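You operate a simulated robot arm through the tools that you are given. There is no shell and no other tool. Be economical: measure what you need, move in short steps, check, and stop when the job is done.

You run a simulated two-armed robot. Do the job below in one go: nothing can be reset, and whatever is moved stays where it is left.

Task
Hold the small blue bin on the top of the long steel bench steady with one hand and put the cup from the top of the square steel stand in it with the other.

Only the result counts: the job must be done as asked and must still hold three seconds after the hand-in. Knocking over, shifting, dropping, spilling or breaking anything else fails it.

Robot
Two 7-joint arms with two-finger parallel grippers on one trunk, on a base that drives. Base frame: it is fixed to the floor where the robot stands at the start and does not move with it; the origin is under the middle of the robot, x ahead of it, y to its left, z up. Units: m, degrees, N and s.
The left shoulder is at the start at [0.066, 0.174, 1.209], the right one opposite. With the tool pointing down near the work surface each hand reaches from about 0.26 to 0.7 m from the robot's upright axis, wherever it stands, measured 20 degrees to its own side. Places, roughly: small blue bin [-0.25, -1.75, 1]. Payload 3.6 kg a hand.
Tool frame (each hand has its own): the origin (TCP) lies between the finger pads and is the grasp point; the fingertips stand 0.03 m ahead of it; z points along the fingers, y is the line along which they close. The gripper opens to 0.11 m. The fingers are 0.02 m wide and 0.01 m thick; the gripper's body (0.048 by 0.112 m) begins 0.055 m behind the TCP.
Orientation is told as [roll, pitch, yaw] about the base's x, y, z axes, in that order, counted from this pose: with the fingers straight down and closing along the base's y, the tool's x points along the base's -x, its y along +y and its z along -z.

Tools
- The arms move only by the tool apply_moves. It takes "left_plan", "right_plan" or both (then of equal length, played together; a hand with none holds still); each is a list of rows, each a list of 6 numbers: the shift along the tool's x, y, z in m, then the turn, a rotation vector about the tool's x, y, z in degrees. In form: [[dx, dy, dz, rx, ry, rz], ...]. A call has 1 to 10 rows; each row is the pose to reach, as a shift and turn from the pose commanded when the call began, along the tool's axes at that moment. "left_gripper" and "right_gripper" are, for a hand that has rows, the gripper command, from -1 (fully open) to 1 (shut), values between in proportion, set as the call begins (left out, the last holds). Each row takes 0.2 s and may step no farther than 0.05 m and 8.6 degrees from the row before; otherwise, or with a gripper value out of range, the whole call is refused. Where a pose cannot be reached the arm comes as near as it can. A force on the tool above 40 N (or 10 N above the force at the start of the call, whichever is more), or a blocked arm, ends the call early, and 0.2 s more pass. The fingers move at their own pace (about 0.153 m/s each) and stop on an object; they squeeze with about 41 N. The grip force told is the motor's: it shows also when the fingers shut on nothing. Time passes only in rows, and 0.2 s behind the last, so rows that repeat a pose let the fingers close. It gives the time, the measured TCP pose, the force on the tool (base axes), the opening and the grip force at its end, in the units of the frame above (readings bear some noise), with the torque about the TCP (base axes, N m) and any sound that the robot's microphone picked up.
- Cameras (640 x 400 px; columns grow to the right, rows downward): "scene" is now at [0.1564, 0.0157, 1.3843]; the picture's right is [0.17, -0.99, 0.00], its down [-0.57, -0.10, -0.82] and it looks along [0.81, 0.14, -0.58] (base axes); focal length 277 px, centre (320, 200). "left" rides on the left gripper at [0.072, -0.017, -0.103] in its tool frame; the picture's right is [0.23, 0.97, 0.00], its down [-0.76, 0.18, -0.62] and it looks along [-0.61, 0.14, 0.78] (tool axes); focal length 222 px, centre (320, 200). "right" rides on the right gripper at [0.073, 0.017, -0.103] in its tool frame; the picture's right is [-0.23, 0.97, 0.00], its down [-0.76, -0.18, -0.62] and it looks along [-0.61, -0.14, 0.78] (tool axes); focal length 222 px, centre (320, 200). There is no depth. A picture from a camera that has moved, and an enlarged one, comes with that camera's place and axes in the base frame and with its lens.
- snapshot(camera): a new picture of that camera. No time passes.
- lift_body(by): slides the trunk up (or, below 0, down) by that many m; the arms and the scene camera ride with it, the base frame stays. It gives what a move gives, with no picture.
- roll_base(legs): drives the robot by 1 to 6 legs, each [ahead, left, turn to the left] in m, m and degrees, along the robot's own axes; the way and the turn of a leg run together, so that a leg with both is an arc; at most 1.5 m and 180 degrees a leg. The arms and the cameras ride along, it lands a little off, and it stops where it bumps. It gives what a move gives.
- pan_tilt(pan, tilt): turns the head with the scene camera to pan (to the left, within 86 degrees either way) and tilt (down, from -29 to 69), counted from straight ahead of the robot. It gives what a move gives.
- zoom(camera, box): a new picture of the part [left, top, right, bottom] of that camera's present view, enlarged. No time passes.
- close_job(): hands the job in; it is judged then, once.

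Work in short steps. Places have to be worked out from the pictures, the camera data and where the tool is seen: move nearer, look again, correct. Check each grasp and each placing, and mend what went wrong. You have 120 turns and 100 pictures in all, those below and enlarged ones among them. Open the grippers and draw the arms clear of the work before you hand the job in, unless the task says otherwise; then end with one line.

The tools are called after ">>>" as name(argument=value, ...) on one line, values as JSON. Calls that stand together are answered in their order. apply_moves: Moves the arms, as the interface text tells. Its arguments: {"type":"object","properties":{"left_plan":{"type":"array","items":{"type":"array","items":{"type":"number"}}},"left_gripper":{"type":"number"},"right_plan":{"type":"array","items":{"type":"array","items":{"type":"number"}}},"right_gripper":{"type":"number"}},"required":[]} The other tools are called the same way: lift_body (by) slides the trunk up or down; roll_base (legs) drives the base; pan_tilt (pan, tilt) turns the head that bears the scene camera; snapshot (camera) takes a picture; zoom (camera, box) takes an enlarged picture of a part of a camera's view; close_job () hands the job in.

At the start:

```text
time: 0.0
left_tcp_pos: [0.4019, 0.2541, 1.1836]
left_ee_rot: [0.0, 0.0, 0.1]
left_contact_force: [0.8, 0.7, 0.2]
left_torque: [0.0, 0.0, -0.02]
left_gripper_width: 0.1101
left_grip_force: 0.1
right_tcp_pos: [0.479, -0.0801, 1.1625]
right_ee_rot: [0.0, 0.1, -0.1]
right_contact_force: [0.4, 0.7, -0.4]
right_torque: [-0.01, -0.01, -0.01]
right_gripper_width: 0.1098
right_grip_force: 0.1
trunk travel left (down, up): [-0.325, 0.438]
robot x, y, heading: [-0.0008, -0.0019, -0.1]
head pan, tilt: [9.7, 35.1]
```

scene: 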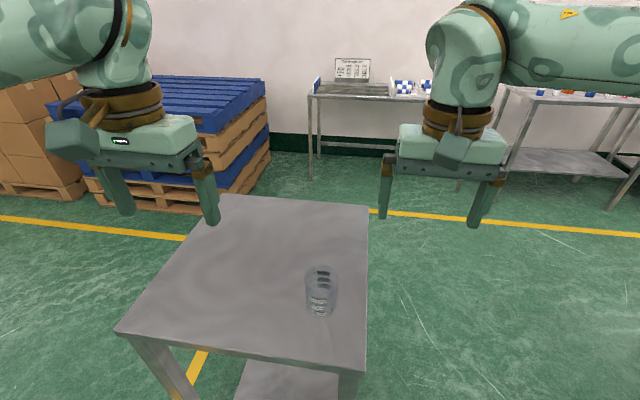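
right: 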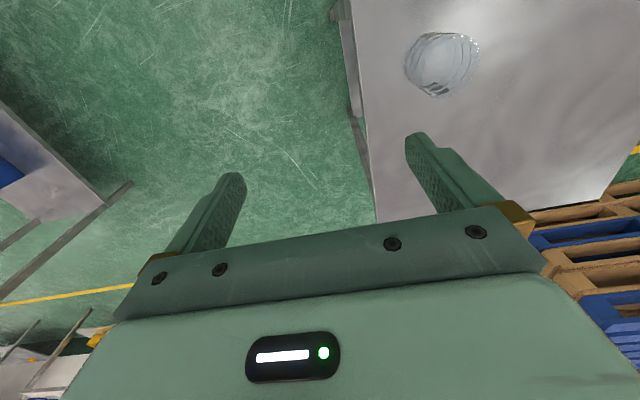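
left: 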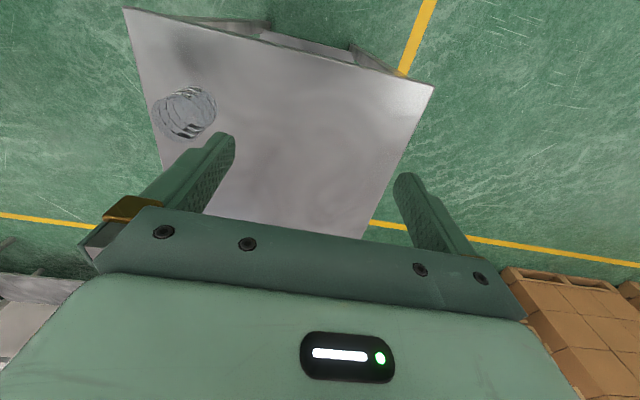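

The cup is clear glass on the near stand, at roughly (0.477, 0.069, 0.95) from triangulating the hand views. I look closer at it and toward the bin side.

>>> zoom(camera="scene", box=[260, 240, 380, 340])

>>> zoom(camera="right", box=[370, 0, 510, 120])

>>> pan_tilt(pan=-86, tilt=25)

>>> snapshot(camera="scene")

```text
4.00 times, centred on (320, 290) of scene
camera zoom: at [0.1564, 0.0157, 1.3843], right [0.17, -0.99, 0.0], down [-0.57, -0.1, -0.82], along [0.81, 0.14, -0.58], focal length 1109 px, centre (320, -160)
```

zoom: 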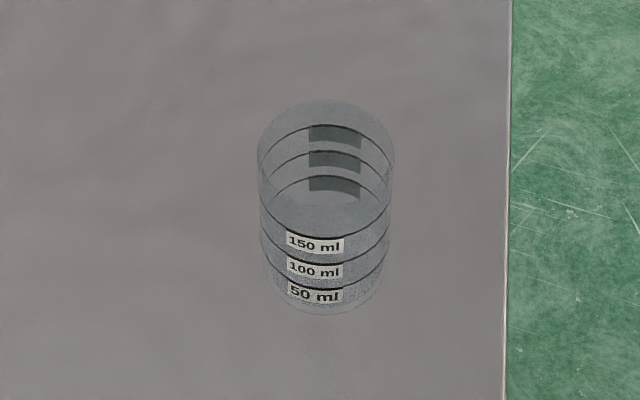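

```text
3.33 times, centred on (440, 60) of right
camera zoom: at [0.4072, -0.0633, 1.2646], right [0.23, 0.97, 0.0], down [0.76, -0.18, 0.62], along [0.61, -0.14, -0.78], focal length 740 px, centre (-80, 667)
```

zoom: 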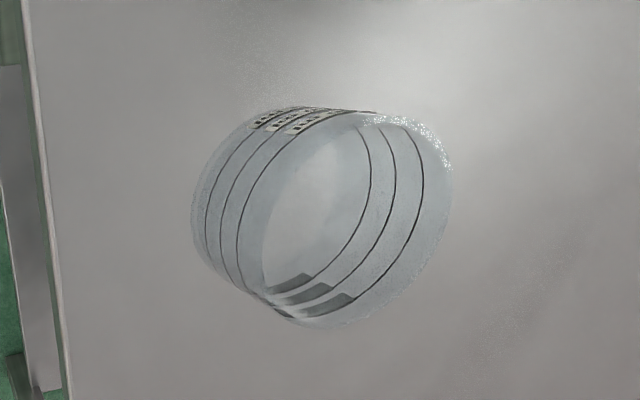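

```text
time: 1.7
left_tcp_pos: [0.4017, 0.254, 1.1834]
left_ee_rot: [0.0, 0.1, 0.0]
left_contact_force: [-0.2, 0.3, -0.4]
left_torque: [-0.01, -0.01, 0.0]
left_gripper_width: 0.1101
left_grip_force: 0.0
right_tcp_pos: [0.4802, -0.0806, 1.1616]
right_ee_rot: [0.0, 0.1, 0.0]
right_contact_force: [1.1, -0.2, -0.1]
right_torque: [0.01, -0.01, -0.02]
right_gripper_width: 0.1103
right_grip_force: 0.0
trunk travel left (down, up): [-0.325, 0.438]
robot x, y, heading: [0.0028, -0.0018, 0.2]
head pan, tilt: [-85.9, 25.0]
```

```text
94 pictures are left
camera scene: at [0.0762, -0.0911, 1.4003], right [-1.0, -0.07, 0.0], down [-0.03, 0.42, -0.91], along [0.06, -0.9, -0.42], focal length 277 px, centre (320, 200)
```

scene: 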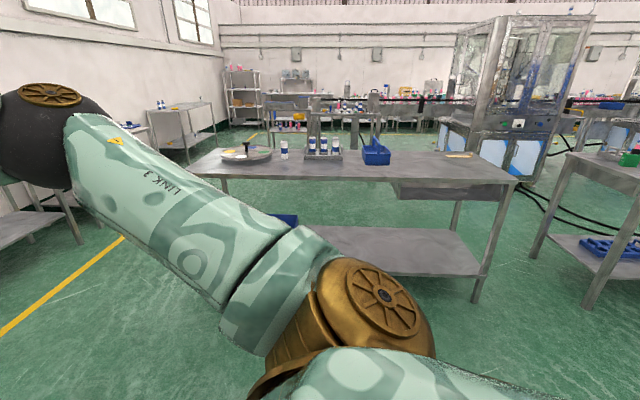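

Bin is on the bench at right, next to a bottle rack. I zoom on it.

>>> zoom(camera="scene", box=[210, 110, 490, 285])

>>> zoom(camera="scene", box=[340, 130, 420, 180])

```text
2.29 times, centred on (350, 198) of scene
camera zoom: at [0.0762, -0.0911, 1.4003], right [-1.0, -0.07, 0.0], down [-0.03, 0.42, -0.91], along [0.06, -0.9, -0.42], focal length 634 px, centre (251, 206)
```

zoom: 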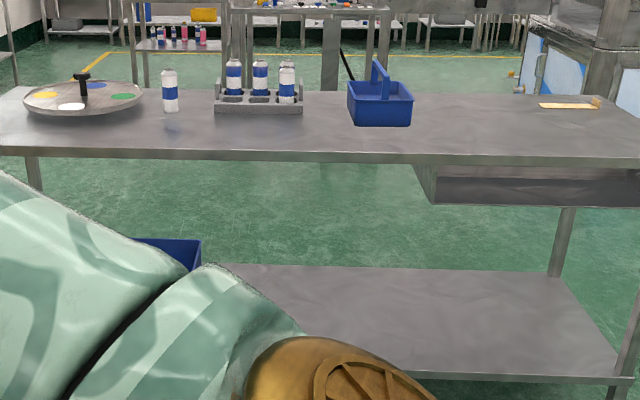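

```text
8.00 times, centred on (380, 155) of scene
camera zoom: at [0.0762, -0.0911, 1.4003], right [-1.0, -0.07, 0.0], down [-0.03, 0.42, -0.91], along [0.06, -0.9, -0.42], focal length 2218 px, centre (-160, 560)
```

zoom: 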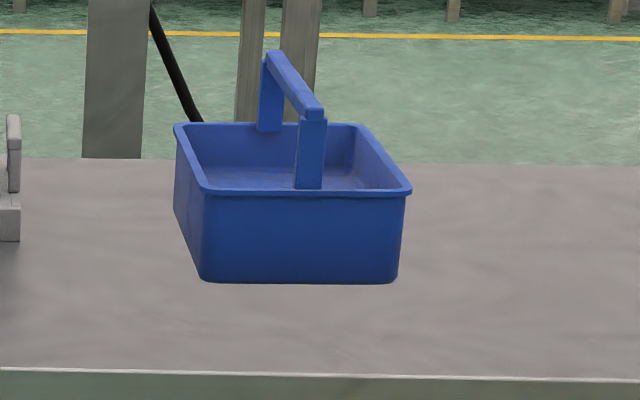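

The bin has a handle arch running front–back and measures about 0.155 wide by 0.18 deep. The cup is about 0.06 m across, so it should fit beside the handle if I grip it with the fingers closing front–back. I move the right hand aside, bring the left one over the cup and turn it 90°.

>>> apply_moves(left_plan=[[0, 0, 0, 0, 0, 8.5], [0, 0, 0, 0, 0, 17], [-0.01, -0.02, 0, 0, 0, 25.5], [-0.02, -0.05, 0, 0, 0, 34], [-0.03, -0.08, 0, 0, 0, 42.5], [-0.04, -0.11, 0, 0, 0, 51], [-0.05, -0.14, 0, 0, 0, 59.5], [-0.06, -0.16, 0, 0, 0, 68], [-0.07, -0.18, 0, 0, 0, 76.5], [-0.075, -0.185, 0, 0, 0, 85]], right_plan=[[0, -0.045, 0, 0, 0, 0], [0, -0.09, 0, 0, 0, 0], [0, -0.13, 0, 0, 0, 0], [0, -0.17, 0, 0, 0, 0], [0, -0.19, 0, 0, 0, 0], [0, -0.19, 0, 0, 0, 0], [0, -0.19, 0, 0, 0, 0], [0, -0.19, 0, 0, 0, 0], [0, -0.19, 0, 0, 0, 0], [0, -0.19, 0, 0, 0, 0]], left_gripper=-1)

>>> pan_tilt(pan=5, tilt=45)

>>> snapshot(camera="scene")

>>> snapshot(camera="left")

```text
time: 3.9
left_tcp_pos: [0.4779, 0.0695, 1.1851]
left_ee_rot: [0.0, 0.0, -85.1]
left_contact_force: [-0.7, 0.1, -0.6]
left_torque: [-0.03, -0.01, 0.0]
left_gripper_width: 0.11
left_grip_force: 0.0
right_tcp_pos: [0.48, -0.272, 1.1647]
right_ee_rot: [0.0, 0.1, 0.0]
right_contact_force: [-0.8, 0.5, -0.3]
right_torque: [0.04, 0.0, 0.06]
right_gripper_width: 0.1102
right_grip_force: 0.0
trunk travel left (down, up): [-0.325, 0.438]
robot x, y, heading: [0.0007, 0.0037, -0.1]
head pan, tilt: [-85.9, 25.0]
```

```text
time: 5.6
left_tcp_pos: [0.4774, 0.0685, 1.1843]
left_ee_rot: [0.0, 0.0, -84.8]
left_contact_force: [-0.2, 0.0, 0.2]
left_torque: [-0.01, 0.02, 0.01]
left_gripper_width: 0.1103
left_grip_force: 0.1
right_tcp_pos: [0.4794, -0.271, 1.1657]
right_ee_rot: [0.0, 0.1, 0.1]
right_contact_force: [-0.3, 0.6, -0.3]
right_torque: [0.02, 0.0, 0.01]
right_gripper_width: 0.1098
right_grip_force: 0.0
trunk travel left (down, up): [-0.325, 0.438]
robot x, y, heading: [-0.002, 0.0013, -0.0]
head pan, tilt: [5.0, 45.0]
```

```text
91 pictures are left
camera scene: at [0.1507, 0.0076, 1.3697], right [0.09, -1.0, 0.0], down [-0.7, -0.06, -0.71], along [0.7, 0.06, -0.71], focal length 277 px, centre (320, 200)
```

scene: 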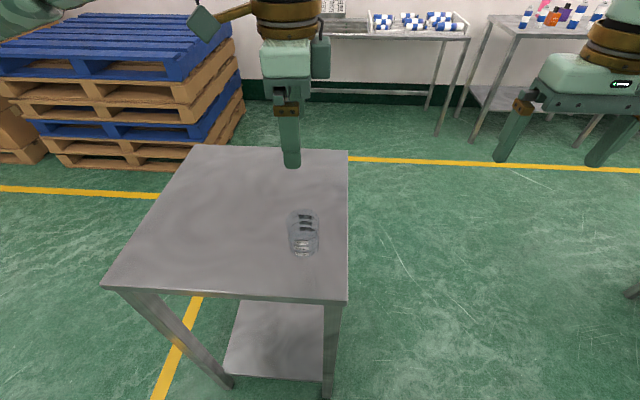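

```text
90 pictures are left
camera left: at [0.4532, 0.1397, 1.2881], right [0.95, 0.31, 0.0], down [0.24, -0.74, 0.62], along [0.2, -0.59, -0.78], focal length 222 px, centre (320, 200)
```

left: 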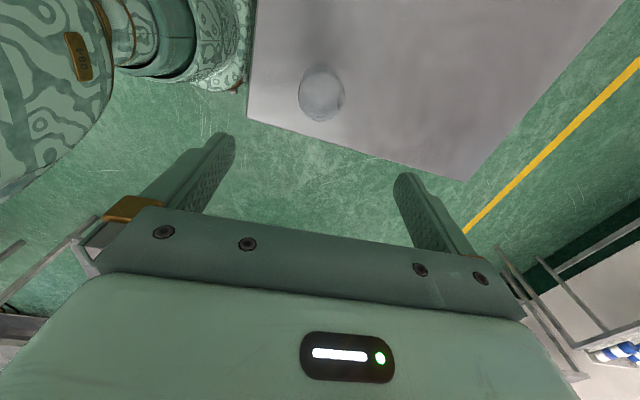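

The left camera confirms the cup centre at about (0.479, 0.069), right below the open hand. I go down until the fingers just straddle the rim, then check.

>>> apply_moves(left_plan=[[0, 0, 0.05, 0, 0, 5], [0, 0, 0.1, 0, 0, 5], [0, 0, 0.15, 0, 0, 5], [0, 0, 0.18, 0, 0, 5]])

>>> snapshot(camera="left")

>>> zoom(camera="scene", box=[240, 160, 368, 280])

```text
time: 6.6
left_tcp_pos: [0.4778, 0.0687, 1.0025]
left_ee_rot: [0.0, 0.0, -90.0]
left_contact_force: [-0.8, -1.1, 1.0]
left_torque: [-0.01, 0.02, 0.0]
left_gripper_width: 0.1101
left_grip_force: 0.1
right_tcp_pos: [0.4794, -0.2703, 1.1648]
right_ee_rot: [0.0, 0.0, 0.0]
right_contact_force: [0.5, 0.6, 1.2]
right_torque: [-0.02, 0.0, -0.04]
right_gripper_width: 0.1102
right_grip_force: 0.0
trunk travel left (down, up): [-0.325, 0.438]
robot x, y, heading: [0.0002, 0.0023, -0.0]
head pan, tilt: [5.0, 45.0]
```

```text
89 pictures are left
camera left: at [0.46, 0.1419, 1.1066], right [0.97, 0.23, 0.0], down [0.18, -0.76, 0.62], along [0.14, -0.61, -0.78], focal length 222 px, centre (320, 200)
```

left: 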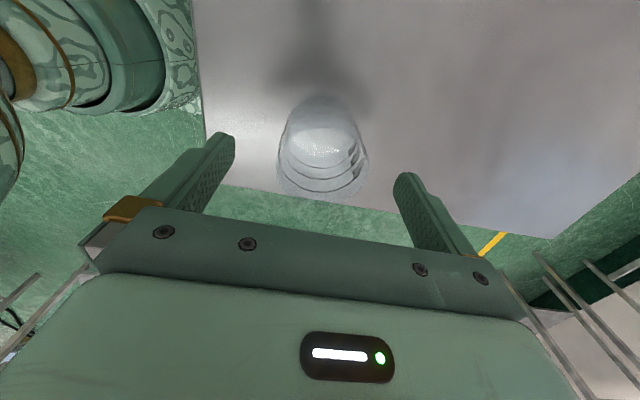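

```text
3.33 times, centred on (304, 220) of scene
camera zoom: at [0.1508, 0.0075, 1.3696], right [0.09, -1.0, 0.0], down [-0.7, -0.06, -0.71], along [0.7, 0.06, -0.71], focal length 924 px, centre (373, 133)
```

zoom: 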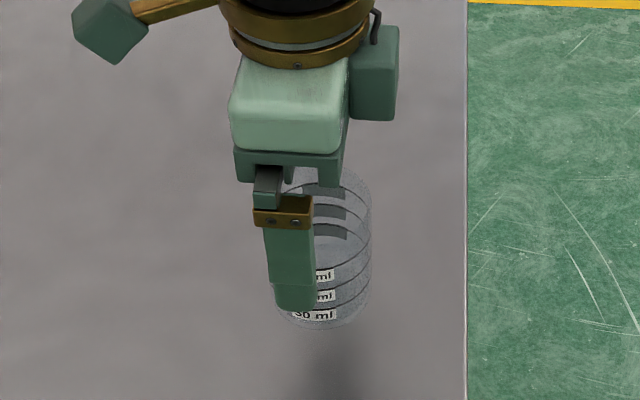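

The fingers straddle the cup, and it sits a few mm to the right of the hand's centre line. I correct 3 mm, go down 37 mm and close.

>>> apply_moves(left_plan=[[-0.003, 0, 0.02, 0, 0, 0], [-0.003, 0, 0.037, 0, 0, 0], [-0.003, 0, 0.037, 0, 0, 0]])

>>> apply_moves(left_plan=[[0, 0, 0, 0, 0, 0], [0, 0, 0, 0, 0, 0], [0, 0, 0, 0, 0, 0], [0, 0, 0, 0, 0, 0]], left_gripper=1)

>>> zoom(camera="scene", box=[240, 160, 368, 280])

>>> snapshot(camera="left")

```text
time: 7.4
left_tcp_pos: [0.4784, 0.0667, 0.9663]
left_ee_rot: [0.0, 0.1, -89.9]
left_contact_force: [-0.4, -0.7, 0.4]
left_torque: [0.03, 0.01, 0.03]
left_gripper_width: 0.11
left_grip_force: 0.2
right_tcp_pos: [0.4796, -0.2727, 1.1654]
right_ee_rot: [0.0, 0.2, 0.0]
right_contact_force: [0.7, 0.0, 0.2]
right_torque: [-0.01, -0.02, 0.0]
right_gripper_width: 0.1098
right_grip_force: 0.1
trunk travel left (down, up): [-0.325, 0.438]
robot x, y, heading: [0.0016, 0.001, -0.0]
head pan, tilt: [5.0, 45.0]
```

```text
time: 8.4
left_tcp_pos: [0.4784, 0.0649, 0.9668]
left_ee_rot: [0.0, 0.0, -89.9]
left_contact_force: [-0.7, -0.5, -0.1]
left_torque: [-0.01, -0.01, -0.01]
left_gripper_width: 0.0589
left_grip_force: 41.1
right_tcp_pos: [0.479, -0.2715, 1.165]
right_ee_rot: [0.0, 0.1, 0.0]
right_contact_force: [-0.1, -0.5, 0.5]
right_torque: [0.03, 0.0, 0.01]
right_gripper_width: 0.1098
right_grip_force: 0.0
trunk travel left (down, up): [-0.325, 0.438]
robot x, y, heading: [0.0028, -0.0027, 0.2]
head pan, tilt: [5.0, 45.0]
```

```text
3.33 times, centred on (304, 220) of scene
camera zoom: at [0.1507, 0.0077, 1.3696], right [0.09, -1.0, 0.0], down [-0.7, -0.06, -0.71], along [0.7, 0.06, -0.71], focal length 924 px, centre (373, 133)
```

zoom: 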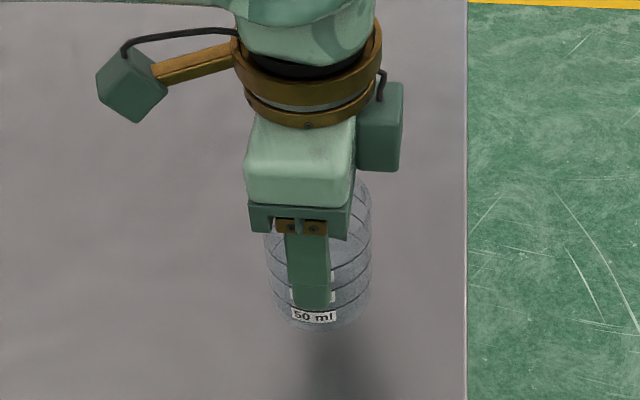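

```text
86 pictures are left
camera left: at [0.4603, 0.1391, 1.0707], right [0.97, 0.23, 0.0], down [0.18, -0.76, 0.62], along [0.14, -0.61, -0.78], focal length 222 px, centre (320, 200)
```

left: 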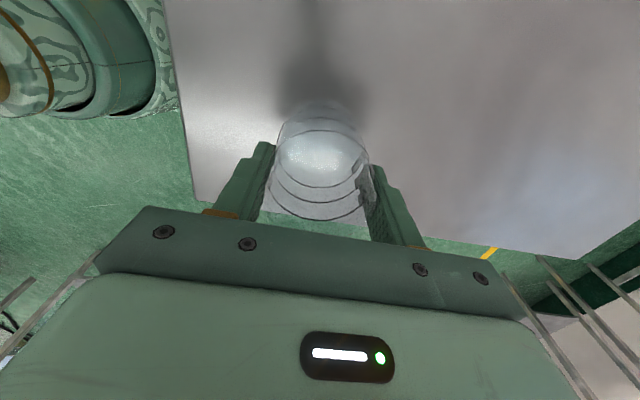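

The grip is on the cup (0.059 m, 41 N). I lift it straight up.

>>> apply_moves(left_plan=[[0, 0, -0.03, 0, 0, 0], [0, 0, -0.07, 0, 0, 0], [0, 0, -0.11, 0, 0, 0], [0, 0, -0.15, 0, 0, 0], [0, 0, -0.19, 0, 0, 0], [0, 0, -0.2, 0, 0, 0]])

>>> snapshot(camera="scene")

>>> snapshot(camera="right")

```text
time: 9.8
left_tcp_pos: [0.4774, 0.0651, 1.1684]
left_ee_rot: [0.0, 0.0, -89.9]
left_contact_force: [-0.3, 0.3, -0.4]
left_torque: [0.0, -0.04, 0.0]
left_gripper_width: 0.0589
left_grip_force: 41.3
right_tcp_pos: [0.4799, -0.2711, 1.1658]
right_ee_rot: [0.0, 0.1, 0.0]
right_contact_force: [-0.7, -0.2, 0.2]
right_torque: [0.05, 0.02, 0.04]
right_gripper_width: 0.11
right_grip_force: 0.1
trunk travel left (down, up): [-0.325, 0.438]
robot x, y, heading: [-0.0009, 0.0006, -0.2]
head pan, tilt: [5.0, 45.0]
```

```text
85 pictures are left
camera scene: at [0.1508, 0.0077, 1.3696], right [0.09, -1.0, 0.0], down [-0.7, -0.06, -0.71], along [0.7, 0.06, -0.71], focal length 277 px, centre (320, 200)
```

scene: 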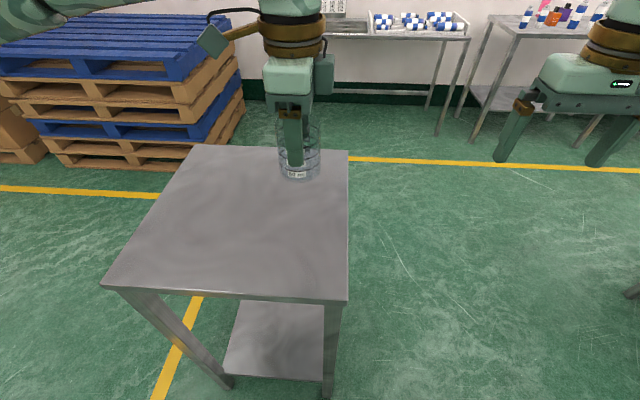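

```text
84 pictures are left
camera right: at [0.4072, -0.2534, 1.2674], right [0.23, 0.97, 0.0], down [0.76, -0.18, 0.62], along [0.61, -0.14, -0.78], focal length 222 px, centre (320, 200)
```

right: 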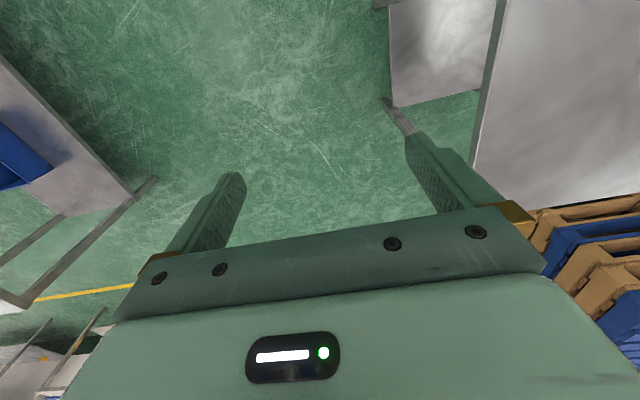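

The cup is in hand, upright. Nothing stands between here and the long bench on the right, so I turn right 90° on the spot and look at the bench.

>>> roll_base(legs=[[0, 0, -90]])

>>> pan_tilt(pan=0, tilt=35)

>>> snapshot(camera="scene")

```text
time: 14.0
left_tcp_pos: [0.0561, -0.4798, 1.1661]
left_ee_rot: [0.1, 0.1, 178.9]
left_contact_force: [-0.2, 0.0, -0.8]
left_torque: [0.04, 0.0, -0.01]
left_gripper_width: 0.059
left_grip_force: 41.4
right_tcp_pos: [-0.2812, -0.474, 1.1649]
right_ee_rot: [0.0, 0.1, -91.1]
right_contact_force: [-0.7, -0.4, -0.2]
right_torque: [-0.03, 0.0, 0.0]
right_gripper_width: 0.11
right_grip_force: 0.0
trunk travel left (down, up): [-0.325, 0.438]
robot x, y, heading: [0.0, -0.0017, -91.2]
head pan, tilt: [5.0, 45.0]
```

```text
time: 14.8
left_tcp_pos: [0.0555, -0.4786, 1.1671]
left_ee_rot: [0.0, 0.0, 178.9]
left_contact_force: [0.4, 0.7, -0.7]
left_torque: [0.0, 0.03, 0.04]
left_gripper_width: 0.0592
left_grip_force: 41.1
right_tcp_pos: [-0.2804, -0.4735, 1.1648]
right_ee_rot: [0.0, 0.1, -91.1]
right_contact_force: [0.6, -0.6, 0.1]
right_torque: [0.02, -0.02, -0.01]
right_gripper_width: 0.11
right_grip_force: 0.0
trunk travel left (down, up): [-0.325, 0.438]
robot x, y, heading: [0.0047, 0.0006, -91.2]
head pan, tilt: [0.0, 35.0]
```

```text
83 pictures are left
camera scene: at [-0.0028, -0.1566, 1.3844], right [-1.0, 0.02, 0.0], down [0.01, 0.57, -0.82], along [-0.02, -0.82, -0.57], focal length 277 px, centre (320, 200)
```

scene: 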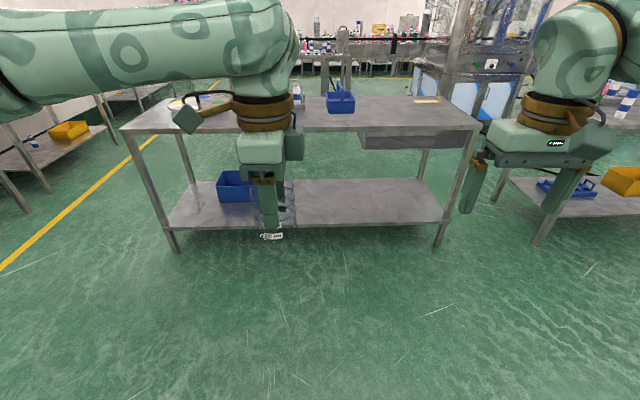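

The bin looks to be around x ≈ -0.15 to -0.2, y ≈ -1.65 to -1.75. I drive part of the way, straighten the heading, and look again.

>>> roll_base(legs=[[0.6, -0.17, 1.2]])

>>> snapshot(camera="scene")

>>> snapshot(camera="right")

```text
time: 18.2
left_tcp_pos: [-0.114, -1.0737, 1.1661]
left_ee_rot: [0.1, 0.1, 179.7]
left_contact_force: [-0.2, -0.2, 0.2]
left_torque: [-0.01, 0.0, 0.0]
left_gripper_width: 0.059
left_grip_force: 40.9
right_tcp_pos: [-0.4514, -1.0733, 1.1635]
right_ee_rot: [0.0, 0.2, -90.2]
right_contact_force: [0.0, -0.3, 0.2]
right_torque: [0.04, -0.02, -0.04]
right_gripper_width: 0.1103
right_grip_force: 0.1
trunk travel left (down, up): [-0.325, 0.438]
robot x, y, heading: [-0.178, -0.593, -90.2]
head pan, tilt: [0.0, 35.0]
```

```text
82 pictures are left
camera scene: at [-0.1779, -0.7516, 1.3844], right [-1.0, 0.01, 0.0], down [0.0, 0.57, -0.82], along [0.0, -0.82, -0.57], focal length 277 px, centre (320, 200)
```

scene: 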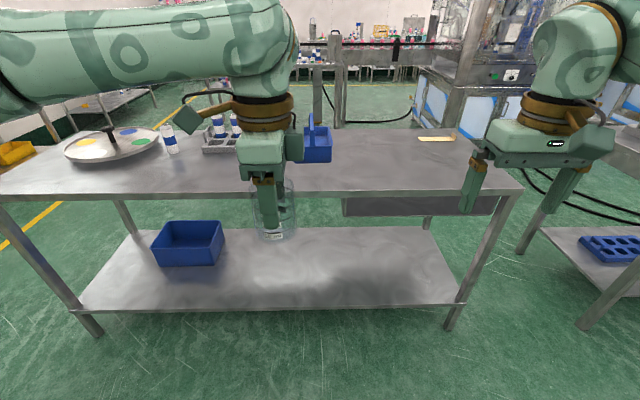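

```text
81 pictures are left
camera right: at [-0.434, -1.0002, 1.2673], right [0.97, -0.23, 0.0], down [-0.18, -0.76, 0.62], along [-0.14, -0.61, -0.78], focal length 222 px, centre (320, 200)
```

right: 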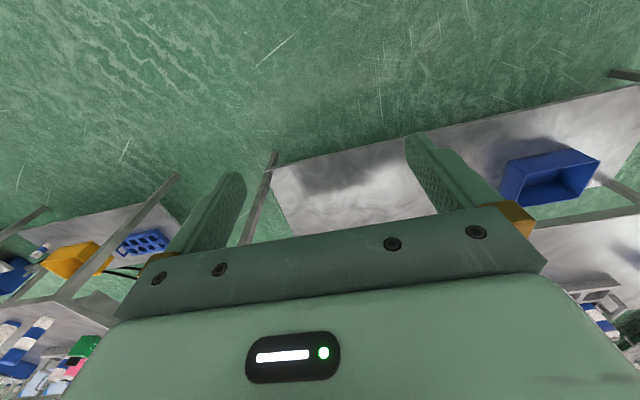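

I need the bench height and distance more exactly, so I zoom on the bin and bench edge.

>>> zoom(camera="scene", box=[280, 100, 440, 200])

>>> zoom(camera="scene", box=[290, 105, 346, 140])

```text
4.00 times, centred on (360, 150) of scene
camera zoom: at [-0.1779, -0.7516, 1.3844], right [-1.0, 0.01, 0.0], down [0.0, 0.57, -0.82], along [0.0, -0.82, -0.57], focal length 1109 px, centre (160, 400)
```

zoom: 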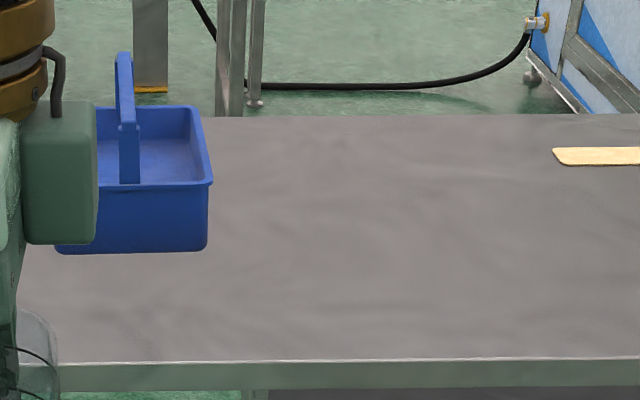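

```text
11.43 times, centred on (318, 122) of scene
camera zoom: at [-0.1779, -0.7516, 1.3844], right [-1.0, 0.01, 0.0], down [0.0, 0.57, -0.82], along [0.0, -0.82, -0.57], focal length 3168 px, centre (343, 1086)
```

zoom: 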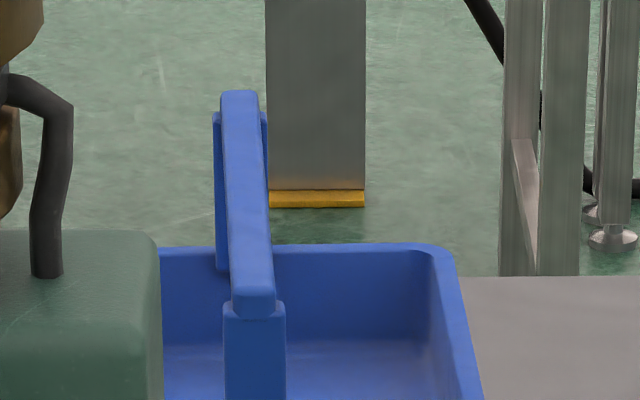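

Bench edge seems to be at y ≈ -1.55 and the bin bar at x ≈ -0.147. I tilt the head down to see how far the robot's base reaches forward.

>>> pan_tilt(pan=0, tilt=69)

>>> snapshot(camera="scene")

```text
time: 19.2
left_tcp_pos: [-0.115, -1.0728, 1.1674]
left_ee_rot: [0.1, 0.0, 179.9]
left_contact_force: [-0.2, 0.4, -1.0]
left_torque: [0.0, 0.01, 0.02]
left_gripper_width: 0.0592
left_grip_force: 41.0
right_tcp_pos: [-0.4519, -1.0726, 1.1643]
right_ee_rot: [-0.1, 0.2, -90.2]
right_contact_force: [0.2, -0.3, -0.2]
right_torque: [0.0, 0.02, 0.01]
right_gripper_width: 0.1102
right_grip_force: 0.1
trunk travel left (down, up): [-0.325, 0.438]
robot x, y, heading: [-0.18, -0.5951, -90.5]
head pan, tilt: [0.0, 68.8]
```

```text
78 pictures are left
camera scene: at [-0.1776, -0.7191, 1.3408], right [-1.0, 0.01, 0.0], down [0.01, 0.93, -0.36], along [0.0, -0.36, -0.93], focal length 277 px, centre (320, 200)
```

scene: 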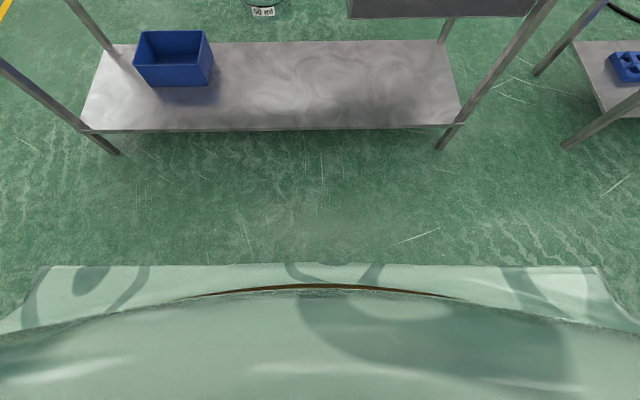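

The bench foot confirms the front at y ≈ -1.55; my base front is about 0.27 m ahead of the axis. I drive ahead 0.58 m, leaving roughly 0.1 m clearance; the hands at z ≈ 1.16 stay above everything on the bench.

>>> roll_base(legs=[[0.58, 0.03, 0.4]])

>>> snapshot(camera="scene")

>>> snapshot(camera="right")

>>> snapshot(camera="left")

```text
time: 22.5
left_tcp_pos: [-0.0788, -1.6551, 1.1664]
left_ee_rot: [0.0, 0.0, -179.6]
left_contact_force: [0.1, -0.8, -0.2]
left_torque: [-0.01, 0.0, 0.03]
left_gripper_width: 0.0591
left_grip_force: 41.6
right_tcp_pos: [-0.4138, -1.6594, 1.1651]
right_ee_rot: [0.0, 0.0, -89.5]
right_contact_force: [0.9, -0.2, -0.3]
right_torque: [0.0, -0.01, 0.01]
right_gripper_width: 0.11
right_grip_force: 0.0
trunk travel left (down, up): [-0.325, 0.438]
robot x, y, heading: [-0.1462, -1.1739, -89.4]
head pan, tilt: [0.0, 68.8]
```

```text
77 pictures are left
camera scene: at [-0.1445, -1.3017, 1.3407], right [-1.0, -0.01, 0.0], down [-0.01, 0.93, -0.36], along [0.0, -0.36, -0.93], focal length 277 px, centre (320, 200)
```

scene: 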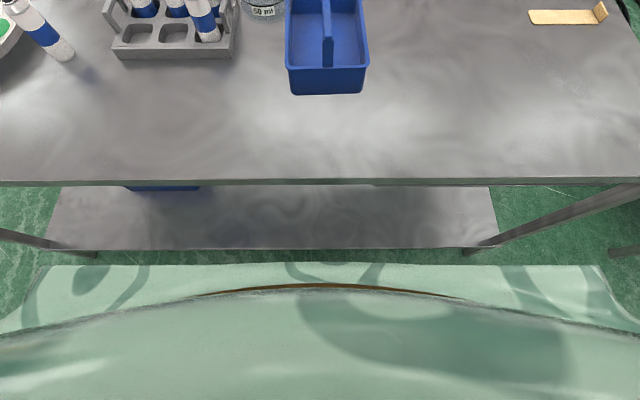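

```text
76 pictures are left
camera right: at [-0.3968, -1.5859, 1.2673], right [0.98, -0.22, 0.0], down [-0.17, -0.76, 0.62], along [-0.14, -0.61, -0.78], focal length 222 px, centre (320, 200)
```

right: 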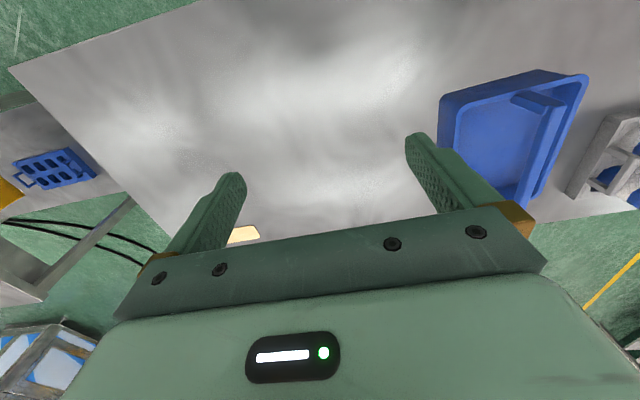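

```text
75 pictures are left
camera left: at [-0.0054, -1.6368, 1.2706], right [0.24, -0.97, 0.0], down [-0.76, -0.18, 0.62], along [-0.61, -0.15, -0.78], focal length 222 px, centre (320, 200)
```

left: 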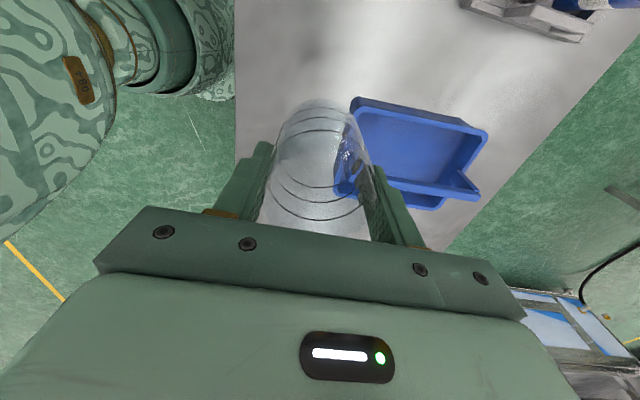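

The bin is visible in all three cameras. I zoom in for precise triangulation.

>>> zoom(camera="right", box=[420, 40, 640, 210])

>>> zoom(camera="scene", box=[240, 0, 400, 110])

>>> zoom(camera="left", box=[320, 80, 500, 220])

```text
2.35 times, centred on (530, 125) of right
camera zoom: at [-0.3968, -1.5859, 1.2673], right [0.98, -0.22, 0.0], down [-0.17, -0.76, 0.62], along [-0.14, -0.61, -0.78], focal length 523 px, centre (-174, 376)
```

zoom: 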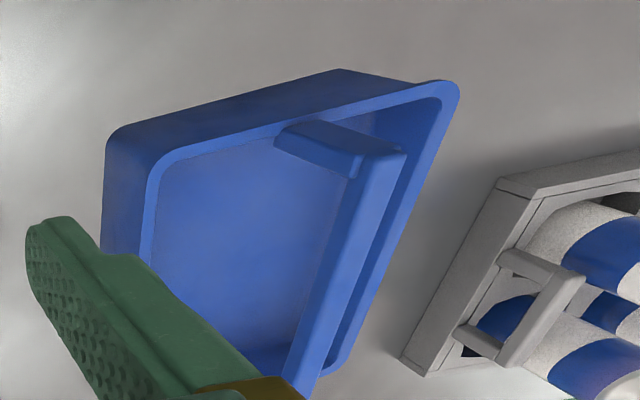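

```text
3.64 times, centred on (320, 55) of scene
camera zoom: at [-0.1445, -1.3017, 1.3407], right [-1.0, -0.01, 0.0], down [-0.01, 0.93, -0.36], along [0.0, -0.36, -0.93], focal length 1008 px, centre (320, 727)
```

zoom: 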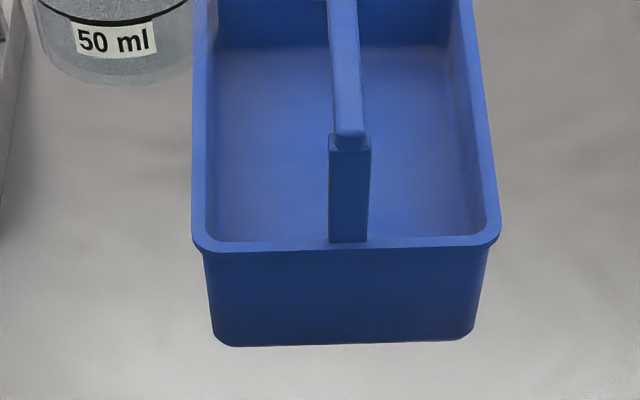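

```text
2.86 times, centred on (410, 150) of left
camera zoom: at [-0.0054, -1.6368, 1.2706], right [0.24, -0.97, 0.0], down [-0.76, -0.18, 0.62], along [-0.61, -0.15, -0.78], focal length 635 px, centre (63, 343)
```

zoom: 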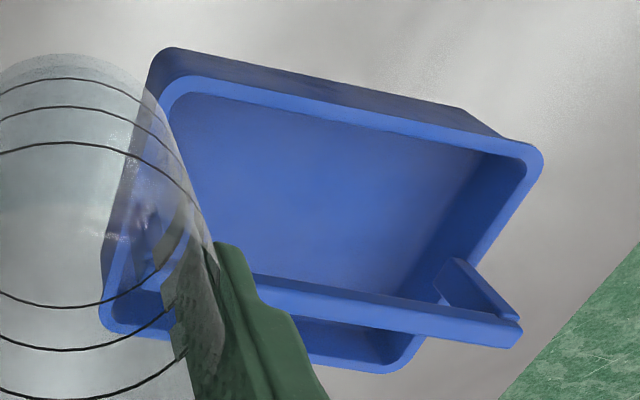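

Triangulation puts the bin rim at z ≈ 0.955, spanning x -0.233…-0.08 and y -1.71…-1.905. The bar runs along x ≈ -0.157 with its top at z ≈ 1.0, and the bench top is z ≈ 0.875. I bring the right hand over the -x wall, gripper half open, still high.

>>> apply_moves(right_plan=[[-0.03, 0.038, 0, 0, 0, 0], [-0.055, 0.075, 0, 0, 0, 0], [-0.08, 0.11, 0, 0, 0, 0], [-0.105, 0.145, 0, 0, 0, 0], [-0.1316, 0.184, 0, 0, 0, -0.5], [-0.1316, 0.184, 0.04, 0, 0, -0.5], [-0.1316, 0.184, 0.08, 0, 0, -0.5]], right_gripper=-0.1)

>>> pan_tilt(pan=0, tilt=50)

>>> snapshot(camera="right")

>>> snapshot(camera="scene")

>>> snapshot(camera="left")

```text
time: 24.1
left_tcp_pos: [-0.0765, -1.6532, 1.1672]
left_ee_rot: [0.0, 0.1, -179.6]
left_contact_force: [0.0, 0.4, 0.0]
left_torque: [-0.01, 0.04, 0.01]
left_gripper_width: 0.0591
left_grip_force: 41.2
right_tcp_pos: [-0.2297, -1.774, 1.1157]
right_ee_rot: [0.0, -0.2, -89.0]
right_contact_force: [0.0, 0.6, -0.6]
right_torque: [-0.02, 0.0, -0.05]
right_gripper_width: 0.0605
right_grip_force: 0.1
right hand out of reach, approached as far as the arm can: row 4, 5, 6, 7
trunk travel left (down, up): [-0.325, 0.438]
robot x, y, heading: [-0.1452, -1.1803, -89.5]
head pan, tilt: [0.0, 68.8]
```

```text
time: 25.0
left_tcp_pos: [-0.0757, -1.6543, 1.1675]
left_ee_rot: [-0.1, -0.1, -179.6]
left_contact_force: [0.0, -0.5, -0.8]
left_torque: [-0.03, -0.02, -0.03]
left_gripper_width: 0.0592
left_grip_force: 40.8
right_tcp_pos: [-0.2294, -1.7754, 1.1154]
right_ee_rot: [0.0, 0.0, -89.0]
right_contact_force: [0.2, -0.2, -0.2]
right_torque: [0.01, -0.02, 0.02]
right_gripper_width: 0.0605
right_grip_force: 0.0
trunk travel left (down, up): [-0.325, 0.438]
robot x, y, heading: [-0.1483, -1.1768, -89.2]
head pan, tilt: [0.0, 50.0]
```

```text
71 pictures are left
camera right: at [-0.214, -1.7014, 1.2179], right [0.98, -0.21, 0.0], down [-0.17, -0.76, 0.62], along [-0.13, -0.61, -0.78], focal length 222 px, centre (320, 200)
```

right: 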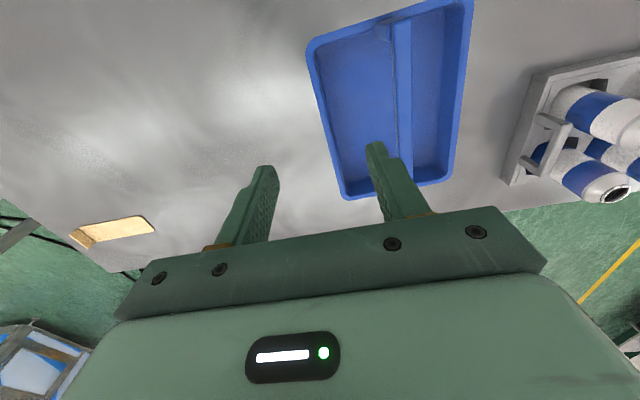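

```text
70 pictures are left
camera scene: at [-0.1442, -1.3224, 1.3626], right [-1.0, -0.01, 0.0], down [-0.01, 0.77, -0.64], along [0.01, -0.64, -0.77], focal length 277 px, centre (320, 200)
```

scene: 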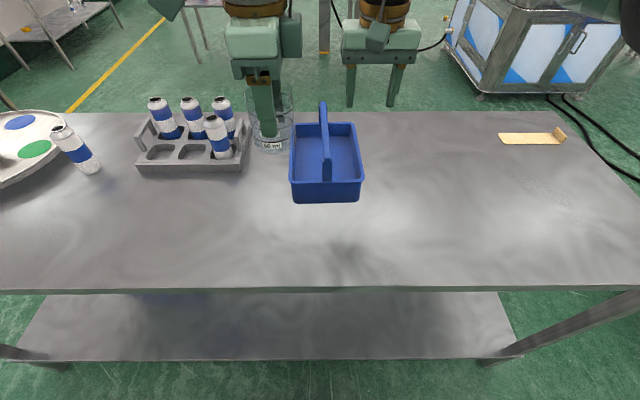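

```text
69 pictures are left
camera left: at [-0.0053, -1.6365, 1.2707], right [0.24, -0.97, 0.0], down [-0.76, -0.18, 0.62], along [-0.61, -0.15, -0.78], focal length 222 px, centre (320, 200)
```

left: 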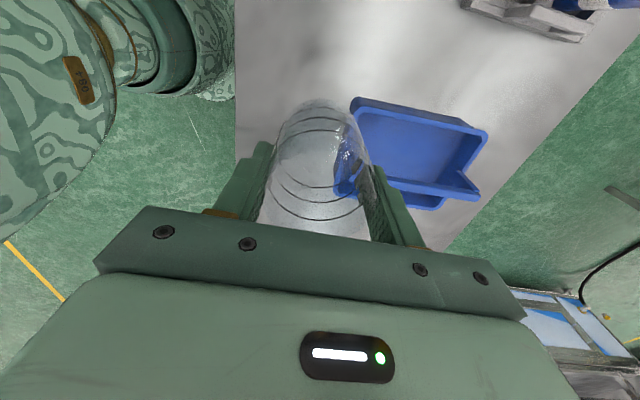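

The right arm's reach ran out by about 15 mm. From the head view, the base must end less than about 0.29 m ahead of the axis while the bench edge is 0.345 m away, so a further 0.03 m is safe; everything held is above the bin's handle.

>>> roll_base(legs=[[0.03, 0, -0.6]])

>>> snapshot(camera="right")

```text
time: 25.8
left_tcp_pos: [-0.0818, -1.6848, 1.1672]
left_ee_rot: [-0.1, 0.0, 179.8]
left_contact_force: [0.8, -1.0, -0.5]
left_torque: [0.03, -0.02, 0.01]
left_gripper_width: 0.0591
left_grip_force: 41.0
right_tcp_pos: [-0.2355, -1.805, 1.1168]
right_ee_rot: [0.0, 0.1, -89.6]
right_contact_force: [0.9, 0.6, 0.0]
right_torque: [0.0, 0.0, 0.02]
right_gripper_width: 0.0606
right_grip_force: 0.0
trunk travel left (down, up): [-0.325, 0.438]
robot x, y, heading: [-0.1462, -1.2099, -90.3]
head pan, tilt: [0.0, 50.0]
```

```text
68 pictures are left
camera right: at [-0.2197, -1.7308, 1.2182], right [0.98, -0.22, 0.0], down [-0.17, -0.76, 0.62], along [-0.14, -0.61, -0.78], focal length 222 px, centre (320, 200)
```

right: 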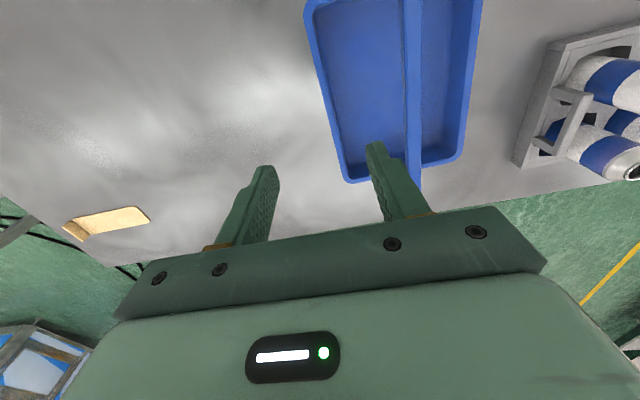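

The wall rim sits at x ≈ -0.228. I step the right hand slightly over and down to learn whether the commanded pose differs from the measured one.

>>> apply_moves(right_plan=[[0.012, 0.007, 0.02, 0, 0, 0], [0.012, 0.007, 0.05, 0, 0, 0], [0.012, 0.007, 0.05, 0, 0, 0]])

>>> snapshot(camera="right")

>>> snapshot(camera="scene")

```text
time: 26.6
left_tcp_pos: [-0.0826, -1.684, 1.1683]
left_ee_rot: [0.2, 0.0, 179.9]
left_contact_force: [0.5, 0.5, 0.2]
left_torque: [-0.02, 0.0, 0.02]
left_gripper_width: 0.0588
left_grip_force: 40.8
right_tcp_pos: [-0.2289, -1.7922, 1.0665]
right_ee_rot: [0.0, -0.1, -89.6]
right_contact_force: [0.0, 1.1, -0.3]
right_torque: [-0.02, 0.01, 0.0]
right_gripper_width: 0.0604
right_grip_force: 0.0
trunk travel left (down, up): [-0.325, 0.438]
robot x, y, heading: [-0.1462, -1.2069, -90.3]
head pan, tilt: [0.0, 50.0]
```

```text
67 pictures are left
camera right: at [-0.2124, -1.7184, 1.1682], right [0.98, -0.22, 0.0], down [-0.17, -0.76, 0.62], along [-0.14, -0.61, -0.78], focal length 222 px, centre (320, 200)
```

right: 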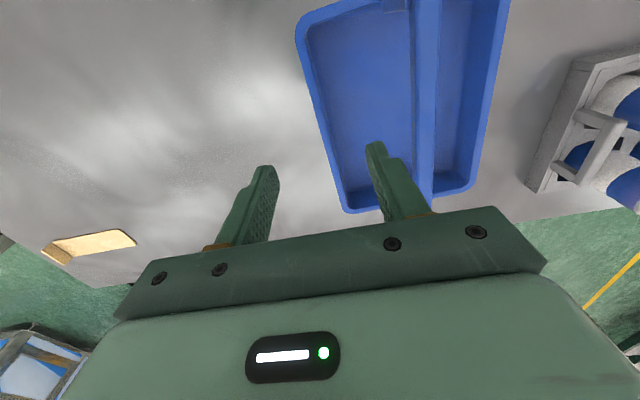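

```text
66 pictures are left
camera scene: at [-0.1456, -1.3515, 1.3629], right [-1.0, 0.0, 0.0], down [0.0, 0.77, -0.64], along [0.0, -0.64, -0.77], focal length 277 px, centre (320, 200)
```

scene: 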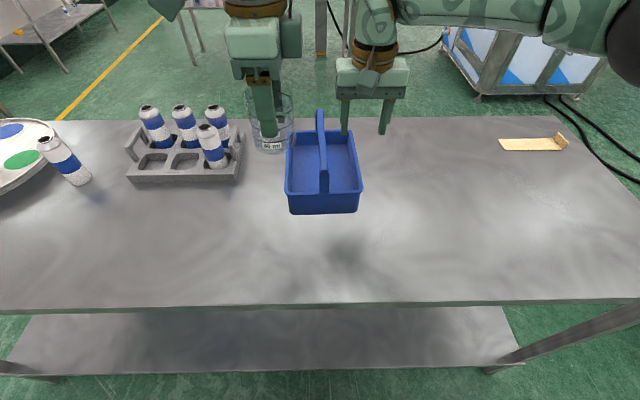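

The TCP is at (-0.229, -1.792), matching the wall's centre. I descend so the fingers straddle the wall, tips about 35 mm below the rim.

>>> apply_moves(right_plan=[[0, 0.001, 0.03, 0, 0, 0], [0, 0.001, 0.06, 0, 0, 0], [0, 0.001, 0.09, 0, 0, 0], [0, 0.001, 0.113, 0, 0, 0]])

>>> snapshot(camera="right")

>>> zoom(camera="scene", box=[230, 60, 430, 220])

```text
time: 27.6
left_tcp_pos: [-0.0819, -1.6855, 1.1671]
left_ee_rot: [0.0, 0.0, 179.9]
left_contact_force: [0.3, 0.0, 0.3]
left_torque: [0.04, 0.02, -0.01]
left_gripper_width: 0.0587
left_grip_force: 41.2
right_tcp_pos: [-0.2293, -1.7903, 0.953]
right_ee_rot: [-0.1, -0.1, -89.7]
right_contact_force: [-0.3, 1.2, -0.4]
right_torque: [0.02, 0.01, -0.03]
right_gripper_width: 0.0604
right_grip_force: 0.1
trunk travel left (down, up): [-0.325, 0.438]
robot x, y, heading: [-0.1462, -1.2075, -90.5]
head pan, tilt: [0.0, 50.0]
```

```text
65 pictures are left
camera right: at [-0.2122, -1.7178, 1.0545], right [0.98, -0.22, 0.0], down [-0.17, -0.76, 0.62], along [-0.14, -0.61, -0.78], focal length 222 px, centre (320, 200)
```

right: 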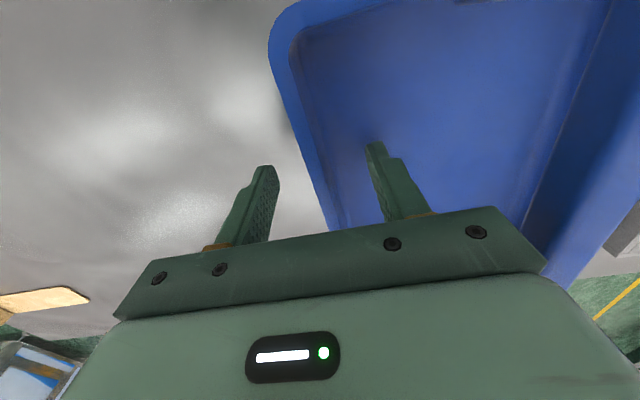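

```text
2.50 times, centred on (330, 140) of scene
camera zoom: at [-0.1458, -1.3529, 1.3627], right [-1.0, 0.0, 0.0], down [0.0, 0.77, -0.64], along [0.0, -0.64, -0.77], focal length 693 px, centre (295, 350)
```

zoom: 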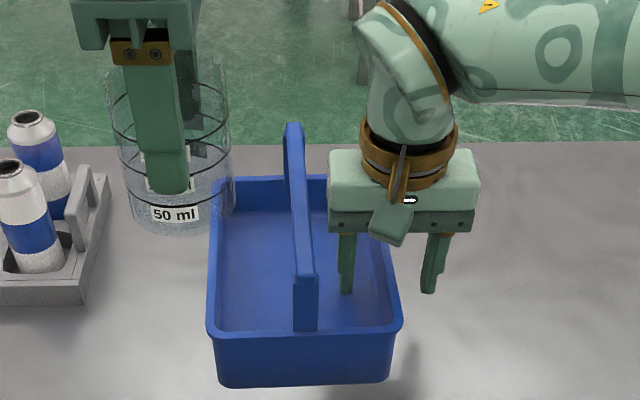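

The wall sits midway between the fingers. I close the right gripper on it.

>>> apply_moves(right_plan=[[0, 0, 0, 0, 0, 0], [0, 0, 0, 0, 0, 0], [0, 0, 0, 0, 0, 0]], right_gripper=1)

>>> snapshot(camera="right")

>>> zoom(camera="scene", box=[230, 60, 430, 220])

```text
time: 28.4
left_tcp_pos: [-0.0819, -1.6849, 1.1669]
left_ee_rot: [0.0, 0.0, 179.8]
left_contact_force: [0.2, 0.2, 0.6]
left_torque: [0.0, 0.01, 0.0]
left_gripper_width: 0.0588
left_grip_force: 40.9
right_tcp_pos: [-0.2276, -1.7905, 0.952]
right_ee_rot: [0.1, 0.0, -89.7]
right_contact_force: [-0.2, 0.2, -0.5]
right_torque: [-0.27, 0.02, 0.15]
right_gripper_width: 0.0039
right_grip_force: 41.2
trunk travel left (down, up): [-0.325, 0.438]
robot x, y, heading: [-0.1429, -1.2066, -90.1]
head pan, tilt: [0.0, 50.0]
```

```text
63 pictures are left
camera right: at [-0.2117, -1.7174, 1.0548], right [0.98, -0.22, 0.0], down [-0.17, -0.76, 0.62], along [-0.14, -0.61, -0.78], focal length 222 px, centre (320, 200)
```

right: 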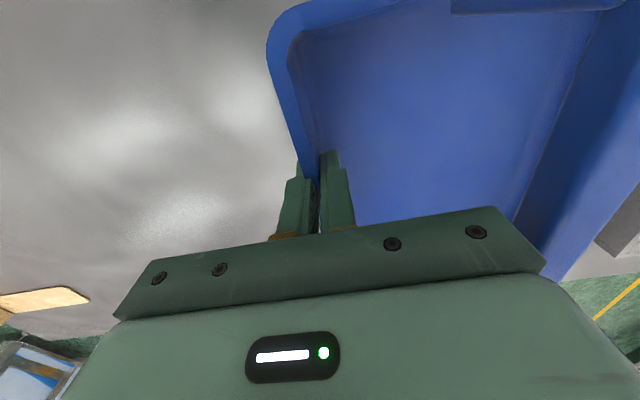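

```text
2.50 times, centred on (330, 140) of scene
camera zoom: at [-0.1455, -1.3526, 1.3627], right [-1.0, 0.0, 0.0], down [0.0, 0.77, -0.64], along [0.0, -0.64, -0.77], focal length 693 px, centre (295, 350)
```

zoom: 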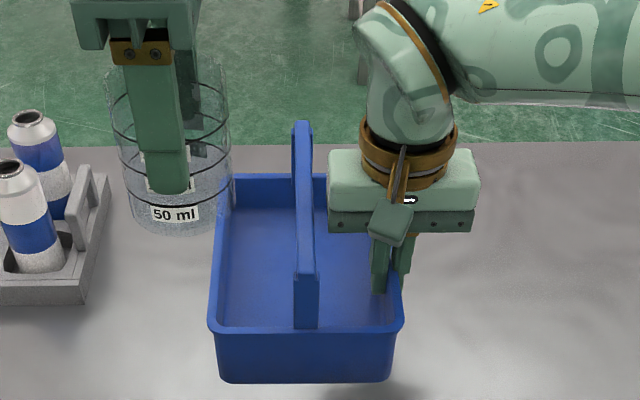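

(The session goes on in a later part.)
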